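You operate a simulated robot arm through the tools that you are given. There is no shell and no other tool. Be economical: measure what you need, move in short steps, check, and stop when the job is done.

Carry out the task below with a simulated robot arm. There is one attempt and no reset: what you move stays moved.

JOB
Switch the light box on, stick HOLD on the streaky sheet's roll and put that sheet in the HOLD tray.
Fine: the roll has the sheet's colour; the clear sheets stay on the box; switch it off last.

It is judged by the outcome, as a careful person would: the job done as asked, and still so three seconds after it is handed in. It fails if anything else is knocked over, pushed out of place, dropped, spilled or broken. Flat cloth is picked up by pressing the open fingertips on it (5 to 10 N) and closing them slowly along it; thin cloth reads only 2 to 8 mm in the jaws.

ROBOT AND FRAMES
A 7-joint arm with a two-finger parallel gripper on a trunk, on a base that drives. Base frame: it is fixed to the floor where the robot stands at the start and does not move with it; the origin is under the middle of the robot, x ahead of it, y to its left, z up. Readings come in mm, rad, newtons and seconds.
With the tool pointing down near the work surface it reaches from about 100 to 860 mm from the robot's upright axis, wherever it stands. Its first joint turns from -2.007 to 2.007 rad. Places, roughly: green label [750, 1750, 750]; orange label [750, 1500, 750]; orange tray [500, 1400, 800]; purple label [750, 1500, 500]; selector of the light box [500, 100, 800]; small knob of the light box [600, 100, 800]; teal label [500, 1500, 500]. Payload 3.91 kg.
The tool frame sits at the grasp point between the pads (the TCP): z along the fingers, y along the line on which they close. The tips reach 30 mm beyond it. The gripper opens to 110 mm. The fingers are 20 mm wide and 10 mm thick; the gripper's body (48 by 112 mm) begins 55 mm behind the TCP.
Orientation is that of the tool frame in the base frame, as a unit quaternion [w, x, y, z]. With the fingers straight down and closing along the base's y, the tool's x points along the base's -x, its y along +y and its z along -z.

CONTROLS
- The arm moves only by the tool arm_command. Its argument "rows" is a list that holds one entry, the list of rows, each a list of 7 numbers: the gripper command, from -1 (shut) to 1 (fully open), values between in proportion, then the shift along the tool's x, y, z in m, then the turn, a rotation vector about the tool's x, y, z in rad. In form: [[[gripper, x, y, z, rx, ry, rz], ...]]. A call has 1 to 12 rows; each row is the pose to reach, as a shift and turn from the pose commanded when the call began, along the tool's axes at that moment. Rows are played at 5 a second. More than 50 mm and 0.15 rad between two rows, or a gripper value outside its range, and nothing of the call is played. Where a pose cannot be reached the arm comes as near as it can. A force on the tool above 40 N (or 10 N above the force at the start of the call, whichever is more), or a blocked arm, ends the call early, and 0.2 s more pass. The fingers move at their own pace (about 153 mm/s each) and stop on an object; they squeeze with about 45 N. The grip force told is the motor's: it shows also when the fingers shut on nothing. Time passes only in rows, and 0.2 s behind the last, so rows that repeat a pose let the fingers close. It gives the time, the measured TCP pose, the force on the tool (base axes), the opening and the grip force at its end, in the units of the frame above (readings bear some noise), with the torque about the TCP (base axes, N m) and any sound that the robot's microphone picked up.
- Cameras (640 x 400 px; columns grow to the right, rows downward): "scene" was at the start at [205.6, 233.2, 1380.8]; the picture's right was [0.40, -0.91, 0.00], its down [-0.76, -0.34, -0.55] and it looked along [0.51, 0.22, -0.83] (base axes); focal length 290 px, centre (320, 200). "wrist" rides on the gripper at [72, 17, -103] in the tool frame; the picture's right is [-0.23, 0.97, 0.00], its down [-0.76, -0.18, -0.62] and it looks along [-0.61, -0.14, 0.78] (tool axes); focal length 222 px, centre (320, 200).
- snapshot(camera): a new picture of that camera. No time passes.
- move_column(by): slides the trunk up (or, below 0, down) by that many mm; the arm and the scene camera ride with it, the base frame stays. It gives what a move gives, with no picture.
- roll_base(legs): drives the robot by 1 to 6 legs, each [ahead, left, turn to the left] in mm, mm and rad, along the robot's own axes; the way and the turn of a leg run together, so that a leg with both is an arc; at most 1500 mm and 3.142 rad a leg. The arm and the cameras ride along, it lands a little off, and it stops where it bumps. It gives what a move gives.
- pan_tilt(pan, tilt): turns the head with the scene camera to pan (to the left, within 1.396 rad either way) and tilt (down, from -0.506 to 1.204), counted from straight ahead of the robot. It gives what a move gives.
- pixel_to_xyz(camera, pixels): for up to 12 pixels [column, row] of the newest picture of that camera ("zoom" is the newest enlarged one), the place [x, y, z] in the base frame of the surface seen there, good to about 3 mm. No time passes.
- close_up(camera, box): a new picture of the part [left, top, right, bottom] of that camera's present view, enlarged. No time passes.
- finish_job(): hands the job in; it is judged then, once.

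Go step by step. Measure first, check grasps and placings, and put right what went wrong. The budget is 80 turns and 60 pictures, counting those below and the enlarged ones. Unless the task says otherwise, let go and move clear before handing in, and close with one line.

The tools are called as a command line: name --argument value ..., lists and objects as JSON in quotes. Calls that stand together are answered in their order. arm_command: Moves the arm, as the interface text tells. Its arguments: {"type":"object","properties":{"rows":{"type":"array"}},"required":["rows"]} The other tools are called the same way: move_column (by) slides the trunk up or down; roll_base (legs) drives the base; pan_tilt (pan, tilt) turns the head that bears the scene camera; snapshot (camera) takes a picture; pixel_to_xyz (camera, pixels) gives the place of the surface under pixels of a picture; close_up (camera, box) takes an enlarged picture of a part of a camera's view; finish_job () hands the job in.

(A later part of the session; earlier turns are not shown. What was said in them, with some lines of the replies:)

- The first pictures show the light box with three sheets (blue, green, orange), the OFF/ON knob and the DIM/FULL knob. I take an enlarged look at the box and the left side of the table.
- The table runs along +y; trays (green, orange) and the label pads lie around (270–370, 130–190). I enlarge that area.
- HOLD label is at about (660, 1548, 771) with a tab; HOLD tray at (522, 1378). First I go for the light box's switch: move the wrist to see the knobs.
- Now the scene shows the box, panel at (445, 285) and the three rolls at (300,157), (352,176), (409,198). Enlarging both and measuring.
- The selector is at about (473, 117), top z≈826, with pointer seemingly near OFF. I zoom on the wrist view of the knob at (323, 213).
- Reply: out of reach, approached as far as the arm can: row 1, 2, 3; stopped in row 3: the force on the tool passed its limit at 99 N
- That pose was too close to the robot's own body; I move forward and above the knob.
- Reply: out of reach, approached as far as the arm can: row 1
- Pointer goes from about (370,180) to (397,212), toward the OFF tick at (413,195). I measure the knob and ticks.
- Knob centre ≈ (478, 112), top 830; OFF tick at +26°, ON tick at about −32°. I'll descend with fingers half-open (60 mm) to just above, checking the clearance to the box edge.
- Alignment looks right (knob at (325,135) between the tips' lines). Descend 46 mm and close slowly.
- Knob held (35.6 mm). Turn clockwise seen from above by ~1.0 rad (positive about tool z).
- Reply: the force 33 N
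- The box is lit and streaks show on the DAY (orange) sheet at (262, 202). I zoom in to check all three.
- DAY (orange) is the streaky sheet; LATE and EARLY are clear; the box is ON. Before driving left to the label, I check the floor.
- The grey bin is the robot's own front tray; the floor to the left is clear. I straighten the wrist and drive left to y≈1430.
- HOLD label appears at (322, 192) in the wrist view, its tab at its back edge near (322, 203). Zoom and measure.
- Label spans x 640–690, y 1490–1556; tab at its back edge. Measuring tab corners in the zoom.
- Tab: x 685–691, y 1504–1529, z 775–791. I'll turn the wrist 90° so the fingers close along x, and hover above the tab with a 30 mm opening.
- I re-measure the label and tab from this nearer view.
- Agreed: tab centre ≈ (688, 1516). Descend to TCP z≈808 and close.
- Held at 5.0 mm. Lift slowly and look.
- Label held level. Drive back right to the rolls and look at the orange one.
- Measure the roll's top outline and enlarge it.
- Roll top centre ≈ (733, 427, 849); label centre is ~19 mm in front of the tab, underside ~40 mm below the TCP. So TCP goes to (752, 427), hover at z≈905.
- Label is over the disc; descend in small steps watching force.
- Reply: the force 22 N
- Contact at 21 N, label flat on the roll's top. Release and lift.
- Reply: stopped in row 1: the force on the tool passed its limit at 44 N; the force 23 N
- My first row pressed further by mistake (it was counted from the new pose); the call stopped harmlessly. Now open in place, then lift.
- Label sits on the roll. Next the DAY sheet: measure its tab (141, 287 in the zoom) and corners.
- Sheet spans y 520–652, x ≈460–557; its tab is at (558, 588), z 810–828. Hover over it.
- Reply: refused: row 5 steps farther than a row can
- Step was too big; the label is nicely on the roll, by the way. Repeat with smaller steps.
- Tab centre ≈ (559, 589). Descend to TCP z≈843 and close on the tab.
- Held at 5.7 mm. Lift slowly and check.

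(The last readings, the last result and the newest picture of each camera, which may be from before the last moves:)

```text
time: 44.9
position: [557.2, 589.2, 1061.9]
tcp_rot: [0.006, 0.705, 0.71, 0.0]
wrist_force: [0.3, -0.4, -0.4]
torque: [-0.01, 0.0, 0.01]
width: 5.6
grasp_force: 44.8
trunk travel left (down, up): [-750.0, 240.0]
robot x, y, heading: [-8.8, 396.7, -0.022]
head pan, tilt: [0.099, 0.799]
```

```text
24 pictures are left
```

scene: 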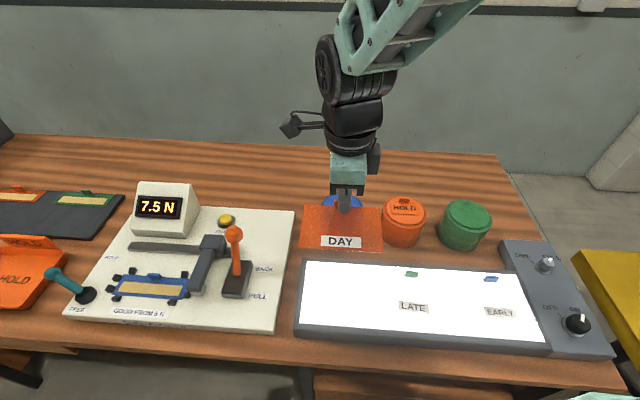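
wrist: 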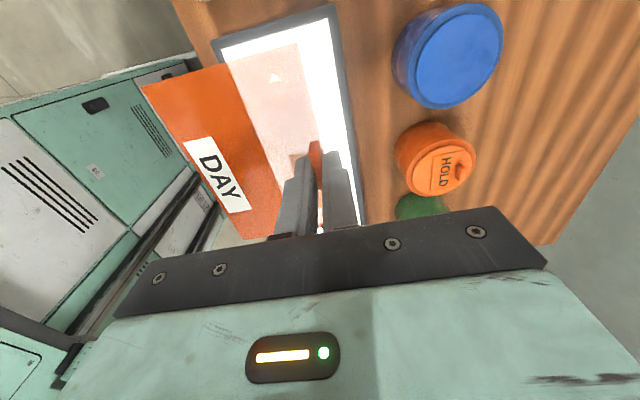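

Sheet is held level by its tab. Drive left to the HOLD tray.

roll_base --legs '[[0, 850, 0.02]]'

pan_tilt --pan 0.3 --tilt 0.85

snapshot --camera "scene"

```text
time: 49.4
position: [578.6, 1429.4, 1060.9]
tcp_rot: [0.005, 0.706, 0.708, 0.001]
wrist_force: [0.8, -0.1, -0.3]
torque: [0.0, -0.02, -0.01]
width: 5.6
grasp_force: 44.6
trunk travel left (down, up): [-750.0, 240.0]
robot x, y, heading: [8.8, 1236.9, -0.024]
head pan, tilt: [0.099, 0.799]
```

```text
time: 50.1
position: [579.2, 1429.7, 1060.7]
tcp_rot: [0.006, 0.707, 0.708, 0.002]
wrist_force: [-0.4, 0.3, 0.1]
torque: [0.01, -0.02, 0.03]
width: 5.6
grasp_force: 44.7
trunk travel left (down, up): [-750.0, 240.0]
robot x, y, heading: [14.9, 1237.0, -0.024]
head pan, tilt: [0.3, 0.85]
```

```text
23 pictures are left
```

scene: 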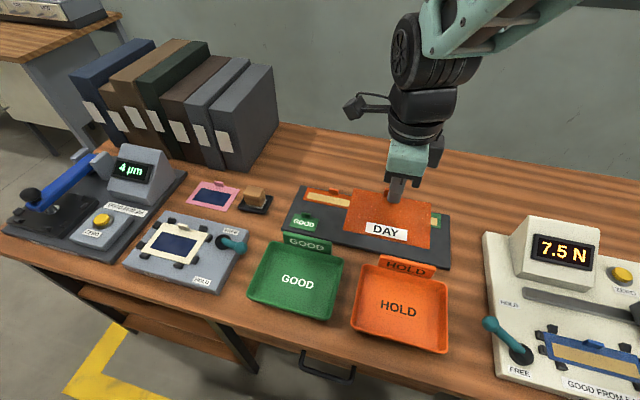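

Tray at (402, 305). Zoom and measure its rims and backplate.

close_up --camera "scene" --box '[330, 180, 490, 360]'

pixel_to_xyz --camera "scene" --pixels '[[357, 268], [448, 282], [352, 324], [444, 350], [402, 305], [375, 270], [428, 278], [402, 263], [400, 280], [345, 230], [428, 248], [350, 193]]'

```text
2.22 times, centred on (410, 270) of scene
```

zoom: 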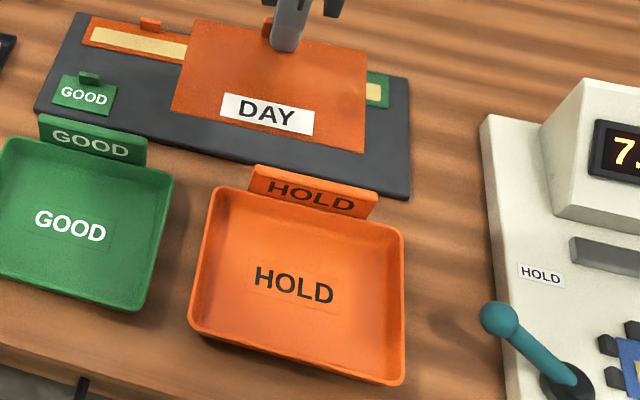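

```text
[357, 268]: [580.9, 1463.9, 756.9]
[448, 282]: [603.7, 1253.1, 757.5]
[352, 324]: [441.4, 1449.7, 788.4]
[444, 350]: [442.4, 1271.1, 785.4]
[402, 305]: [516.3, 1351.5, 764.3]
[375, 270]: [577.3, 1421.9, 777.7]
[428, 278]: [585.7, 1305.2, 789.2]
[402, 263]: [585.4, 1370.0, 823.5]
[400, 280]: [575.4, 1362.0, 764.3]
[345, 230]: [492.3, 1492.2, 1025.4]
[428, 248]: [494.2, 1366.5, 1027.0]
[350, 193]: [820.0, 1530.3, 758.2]
```

Tray centre (514, 1357), floor z 764, rim 788, backplate x≈585. Sheet centre is 43 mm before the TCP, so TCP goes to (551, 1357). Move over, then down to just above.

arm_command --rows '[[[-1, -0.036, -0.014, 0, 0, 0, 0], [-1, -0.072, -0.028, 0, 0, 0, 0], [-1, -0.072, -0.028, 0.045, 0, 0, 0], [-1, -0.072, -0.028, 0.09, 0, 0, 0], [-1, -0.072, -0.028, 0.135, 0, 0, 0], [-1, -0.072, -0.028, 0.18, 0, 0, 0], [-1, -0.072, -0.028, 0.215, 0, 0, 0], [-1, -0.072, -0.028, 0.215, 0, 0, 0]]]'

close_up --camera "scene" --box '[330, 180, 490, 360]'

```text
time: 51.9
position: [554.2, 1358.4, 848.1]
tcp_rot: [0.005, 0.706, 0.708, 0.002]
wrist_force: [-0.9, 0.4, 0.6]
torque: [-0.01, 0.02, -0.02]
width: 5.6
grasp_force: 45.6
trunk travel left (down, up): [-750.0, 240.0]
robot x, y, heading: [9.9, 1236.8, -0.029]
head pan, tilt: [0.3, 0.85]
```

```text
2.22 times, centred on (410, 270) of scene
```

zoom: 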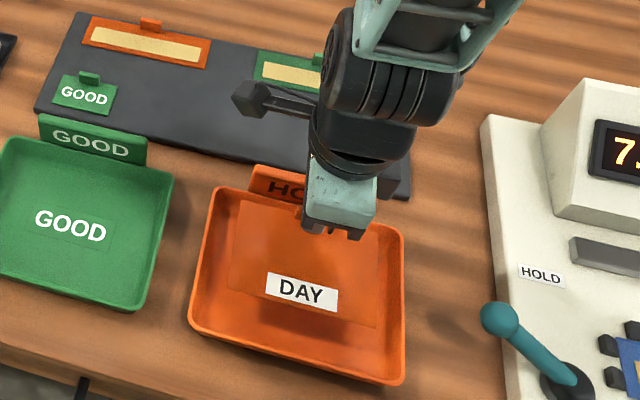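

Well centred. Lower 45 mm gently.

arm_command --rows '[[[-1, 0, -0.003, 0.02, 0, 0, 0], [-1, 0, -0.003, 0.035, 0, 0, 0], [-1, 0, -0.003, 0.041, 0, 0, 0], [-1, 0, -0.003, 0.044, 0, 0, 0], [-1, 0, -0.003, 0.044, 0, 0, 0]]]'

```text
time: 53.1
position: [548.5, 1356.1, 803.6]
tcp_rot: [0.005, 0.707, 0.707, 0.001]
wrist_force: [-0.1, 0.4, 0.0]
torque: [0.03, -0.02, -0.03]
width: 5.5
grasp_force: 44.8
trunk travel left (down, up): [-750.0, 240.0]
robot x, y, heading: [12.5, 1239.3, -0.031]
head pan, tilt: [0.3, 0.85]
```

Still no contact; a few mm more, then open slightly and rise.

arm_command --rows '[[[-1, 0, 0, 0.002, 0, 0, 0], [-1, 0, 0, 0.003, 0, 0, 0], [-0.75, 0, 0, 0.003, 0, 0, 0], [-0.75, 0, 0, 0.003, 0, 0, 0], [-0.75, 0, 0, 0.003, 0, 0, 0], [-0.75, 0, 0, -0.03, 0, 0, 0], [-0.75, 0, 0, -0.07, 0, 0, 0], [-0.75, 0, 0, -0.11, 0, 0, 0], [-0.75, 0, 0, -0.15, 0, 0, 0], [-0.75, 0, 0, -0.19, 0, 0, 0], [-0.75, 0, 0, -0.23, 0, 0, 0], [-0.75, 0, 0, -0.23, 0, 0, 0]]]'

close_up --camera "scene" --box '[330, 180, 490, 360]'

```text
time: 55.7
position: [546.8, 1356.0, 1031.4]
tcp_rot: [0.006, 0.707, 0.707, 0.001]
wrist_force: [-0.3, -0.6, -0.1]
torque: [-0.02, 0.0, -0.01]
width: 14.0
grasp_force: 0.0
trunk travel left (down, up): [-750.0, 240.0]
robot x, y, heading: [13.6, 1242.6, -0.026]
head pan, tilt: [0.3, 0.85]
```

```text
2.22 times, centred on (410, 270) of scene
```

zoom: 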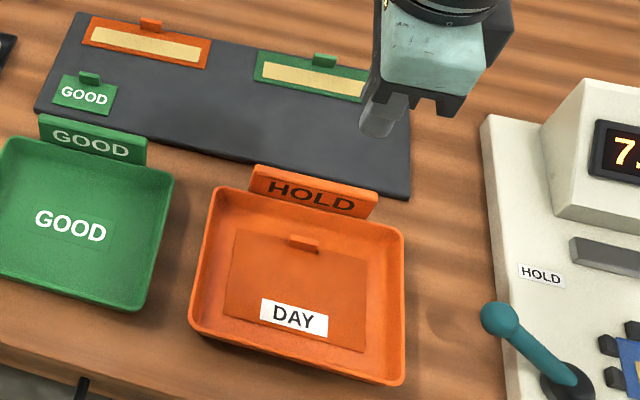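

Sheet lies in the HOLD tray. Drive back to the switch to turn it off.

roll_base --legs '[[-10, -1230, 0.028]]'

pan_tilt --pan 0.5 --tilt 0.9

snapshot --camera "scene"

```text
time: 62.0
position: [507.4, 110.5, 1030.3]
tcp_rot: [0.005, 0.704, 0.71, 0.001]
wrist_force: [-0.6, 0.1, -0.7]
torque: [-0.02, 0.02, 0.02]
width: 13.8
grasp_force: 0.0
trunk travel left (down, up): [-750.0, 240.0]
robot x, y, heading: [-26.3, -11.9, -0.018]
head pan, tilt: [0.3, 0.85]
```

```text
time: 62.7
position: [507.1, 111.1, 1031.1]
tcp_rot: [0.005, 0.704, 0.71, 0.001]
wrist_force: [0.4, -0.2, -0.4]
torque: [-0.03, 0.01, 0.01]
width: 13.9
grasp_force: 0.0
trunk travel left (down, up): [-750.0, 240.0]
robot x, y, heading: [-26.4, -9.8, -0.023]
head pan, tilt: [0.499, 0.901]
```

```text
19 pictures are left
```

scene: 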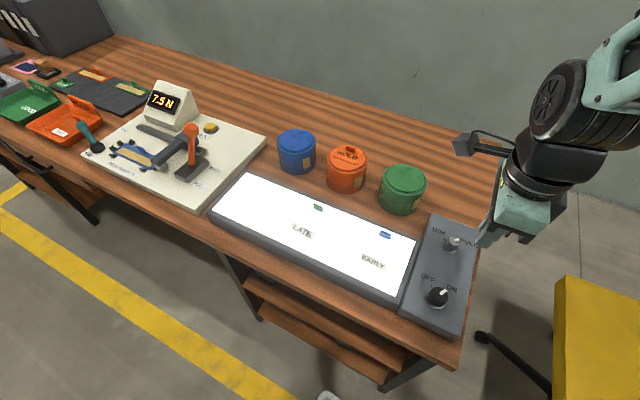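

I measure the knob again to confirm its place before gripping.

close_up --camera "scene" --box '[400, 210, 490, 340]'

pixel_to_xyz --camera "scene" --pixels '[[436, 296], [430, 296], [443, 296], [436, 301], [441, 291]]'

```text
3.08 times, centred on (445, 275) of scene
```

zoom: 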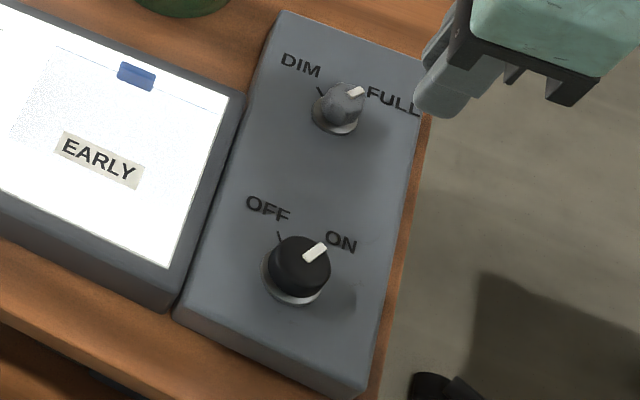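

```text
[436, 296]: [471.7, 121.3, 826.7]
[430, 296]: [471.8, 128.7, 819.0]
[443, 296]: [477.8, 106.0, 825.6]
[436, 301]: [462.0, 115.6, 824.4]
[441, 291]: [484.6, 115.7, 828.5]
```

Same place (≈(479, 113)). Move over it with a 60 mm opening.

arm_command --rows '[[[0.1, 0.002, -0.028, 0.0, 0, 0, 0], [0.1, 0.002, -0.028, 0.04, 0, 0, 0], [0.1, 0.002, -0.028, 0.08, 0, 0, 0], [0.1, 0.002, -0.028, 0.12, 0, 0, 0], [0.1, 0.002, -0.028, 0.145, 0, 0, 0], [0.1, 0.002, -0.028, 0.145, 0, 0, 0]]]'

snapshot --camera "wrist"

```text
time: 64.1
position: [478.1, 111.9, 883.2]
tcp_rot: [0.004, 0.704, 0.71, 0.001]
wrist_force: [-0.5, 0.6, -0.2]
torque: [-0.02, -0.06, 0.01]
width: 60.5
grasp_force: 0.0
trunk travel left (down, up): [-750.0, 240.0]
robot x, y, heading: [-24.6, -9.5, -0.019]
head pan, tilt: [0.499, 0.901]
```

```text
17 pictures are left
```

wrist: 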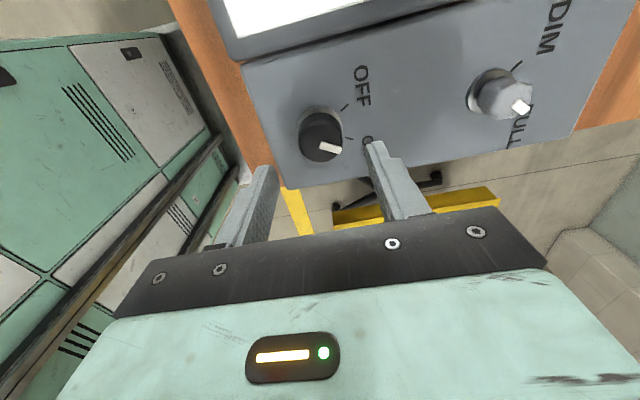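

Aligned as before. Descend and close on the knob.

arm_command --rows '[[[0.1, 0.001, 0.0, 0.025, 0, 0, 0], [0.1, 0.001, 0, 0.044, 0, 0, 0], [0.1, 0.001, 0, 0.044, 0, 0, 0], [-0.3, 0.001, 0, 0.044, 0, 0, 0], [-0.6, 0.001, 0, 0.044, 0, 0, 0], [-0.6, 0.001, 0, 0.044, 0, 0, 0]]]'

```text
time: 65.5
position: [479.8, 114.7, 838.5]
tcp_rot: [0.005, 0.704, 0.711, 0.001]
wrist_force: [3.8, 0.7, -3.7]
torque: [0.18, 0.52, 0.0]
width: 35.6
grasp_force: 44.8
trunk travel left (down, up): [-750.0, 240.0]
robot x, y, heading: [-29.3, -9.1, -0.017]
head pan, tilt: [0.499, 0.901]
```

Held. Turn counter-clockwise by 1.04 rad, then release and rise.

arm_command --rows '[[[-0.6, 0, 0, 0, 0, 0, -0.14], [-0.6, 0, 0, 0, 0, 0, -0.28], [-0.6, 0, 0, 0, 0, 0, -0.42], [-0.6, 0, 0, 0, 0, 0, -0.56], [-0.6, 0, 0, 0, 0, 0, -0.7], [-0.6, 0, 0, 0, 0, 0, -0.84], [-0.6, 0, 0, 0, 0, 0, -0.96], [-0.6, 0, 0, 0, 0, 0, -1.04], [-0.6, 0, 0, 0, 0, 0, -1.04]]]'

arm_command --rows '[[[0.0, 0, 0, 0, 0, 0, 0], [0.0, 0, 0, 0, 0, 0, 0], [0.0, 0, 0, -0.04, 0, 0, 0], [0, 0, 0, -0.08, 0, 0, 0], [0, 0, 0, -0.12, 0, 0, 0], [0, 0, 0, -0.16, 0, 0, 0], [0, 0, 0, -0.2, 0, 0, 0]]]'

snapshot --camera "scene"

close_up --camera "scene" --box '[260, 130, 490, 340]'

```text
time: 67.5
position: [481.7, 113.9, 841.4]
tcp_rot: [0.005, 0.257, 0.966, -0.003]
wrist_force: [-14.2, 12.2, -18.5]
torque: [0.22, 0.47, -0.73]
width: 35.5
grasp_force: 44.5
trunk travel left (down, up): [-750.0, 240.0]
robot x, y, heading: [-27.2, -7.4, -0.018]
head pan, tilt: [0.499, 0.901]
```

```text
time: 69.1
position: [481.7, 115.8, 1042.6]
tcp_rot: [0.006, 0.259, 0.966, -0.002]
wrist_force: [0.4, 0.4, 0.1]
torque: [-0.02, 0.02, 0.02]
width: 55.3
grasp_force: 0.1
trunk travel left (down, up): [-750.0, 240.0]
robot x, y, heading: [-27.0, -6.6, -0.022]
head pan, tilt: [0.499, 0.901]
```

```text
16 pictures are left
```

scene: 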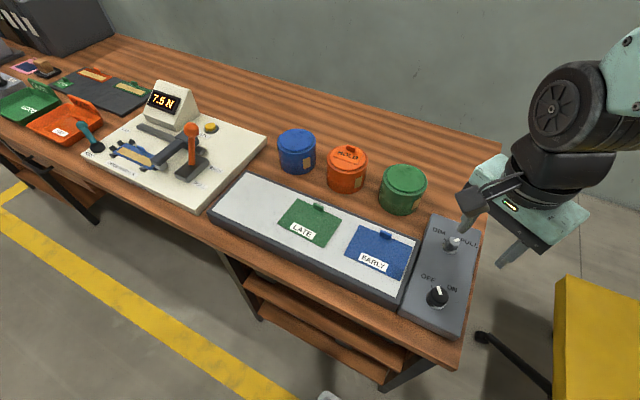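

```text
1.90 times, centred on (375, 235) of scene
```

zoom: 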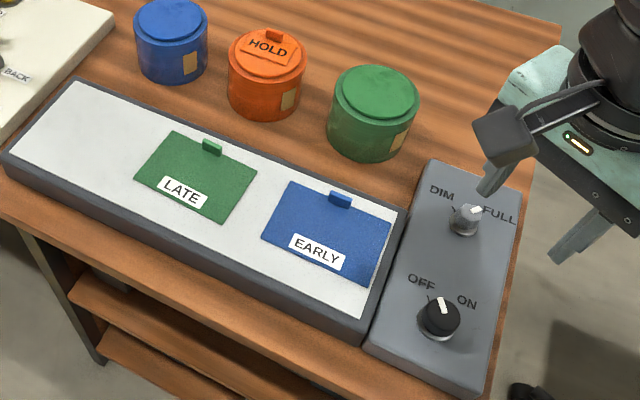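

The box is dark, the pointer is at OFF, LATE and EARLY are in place, HOLD is on the orange roll, and the DAY sheet is in the HOLD tray. The arm is clear, so I hand in.

finish_job

```text
The job is handed in.
```

The job is done and handed in. DAY was the streaky sheet: HOLD is stuck on top of the orange roll, the sheet is in the HOLD tray, LATE and EARLY are still on the light box, and I switched the box off last.
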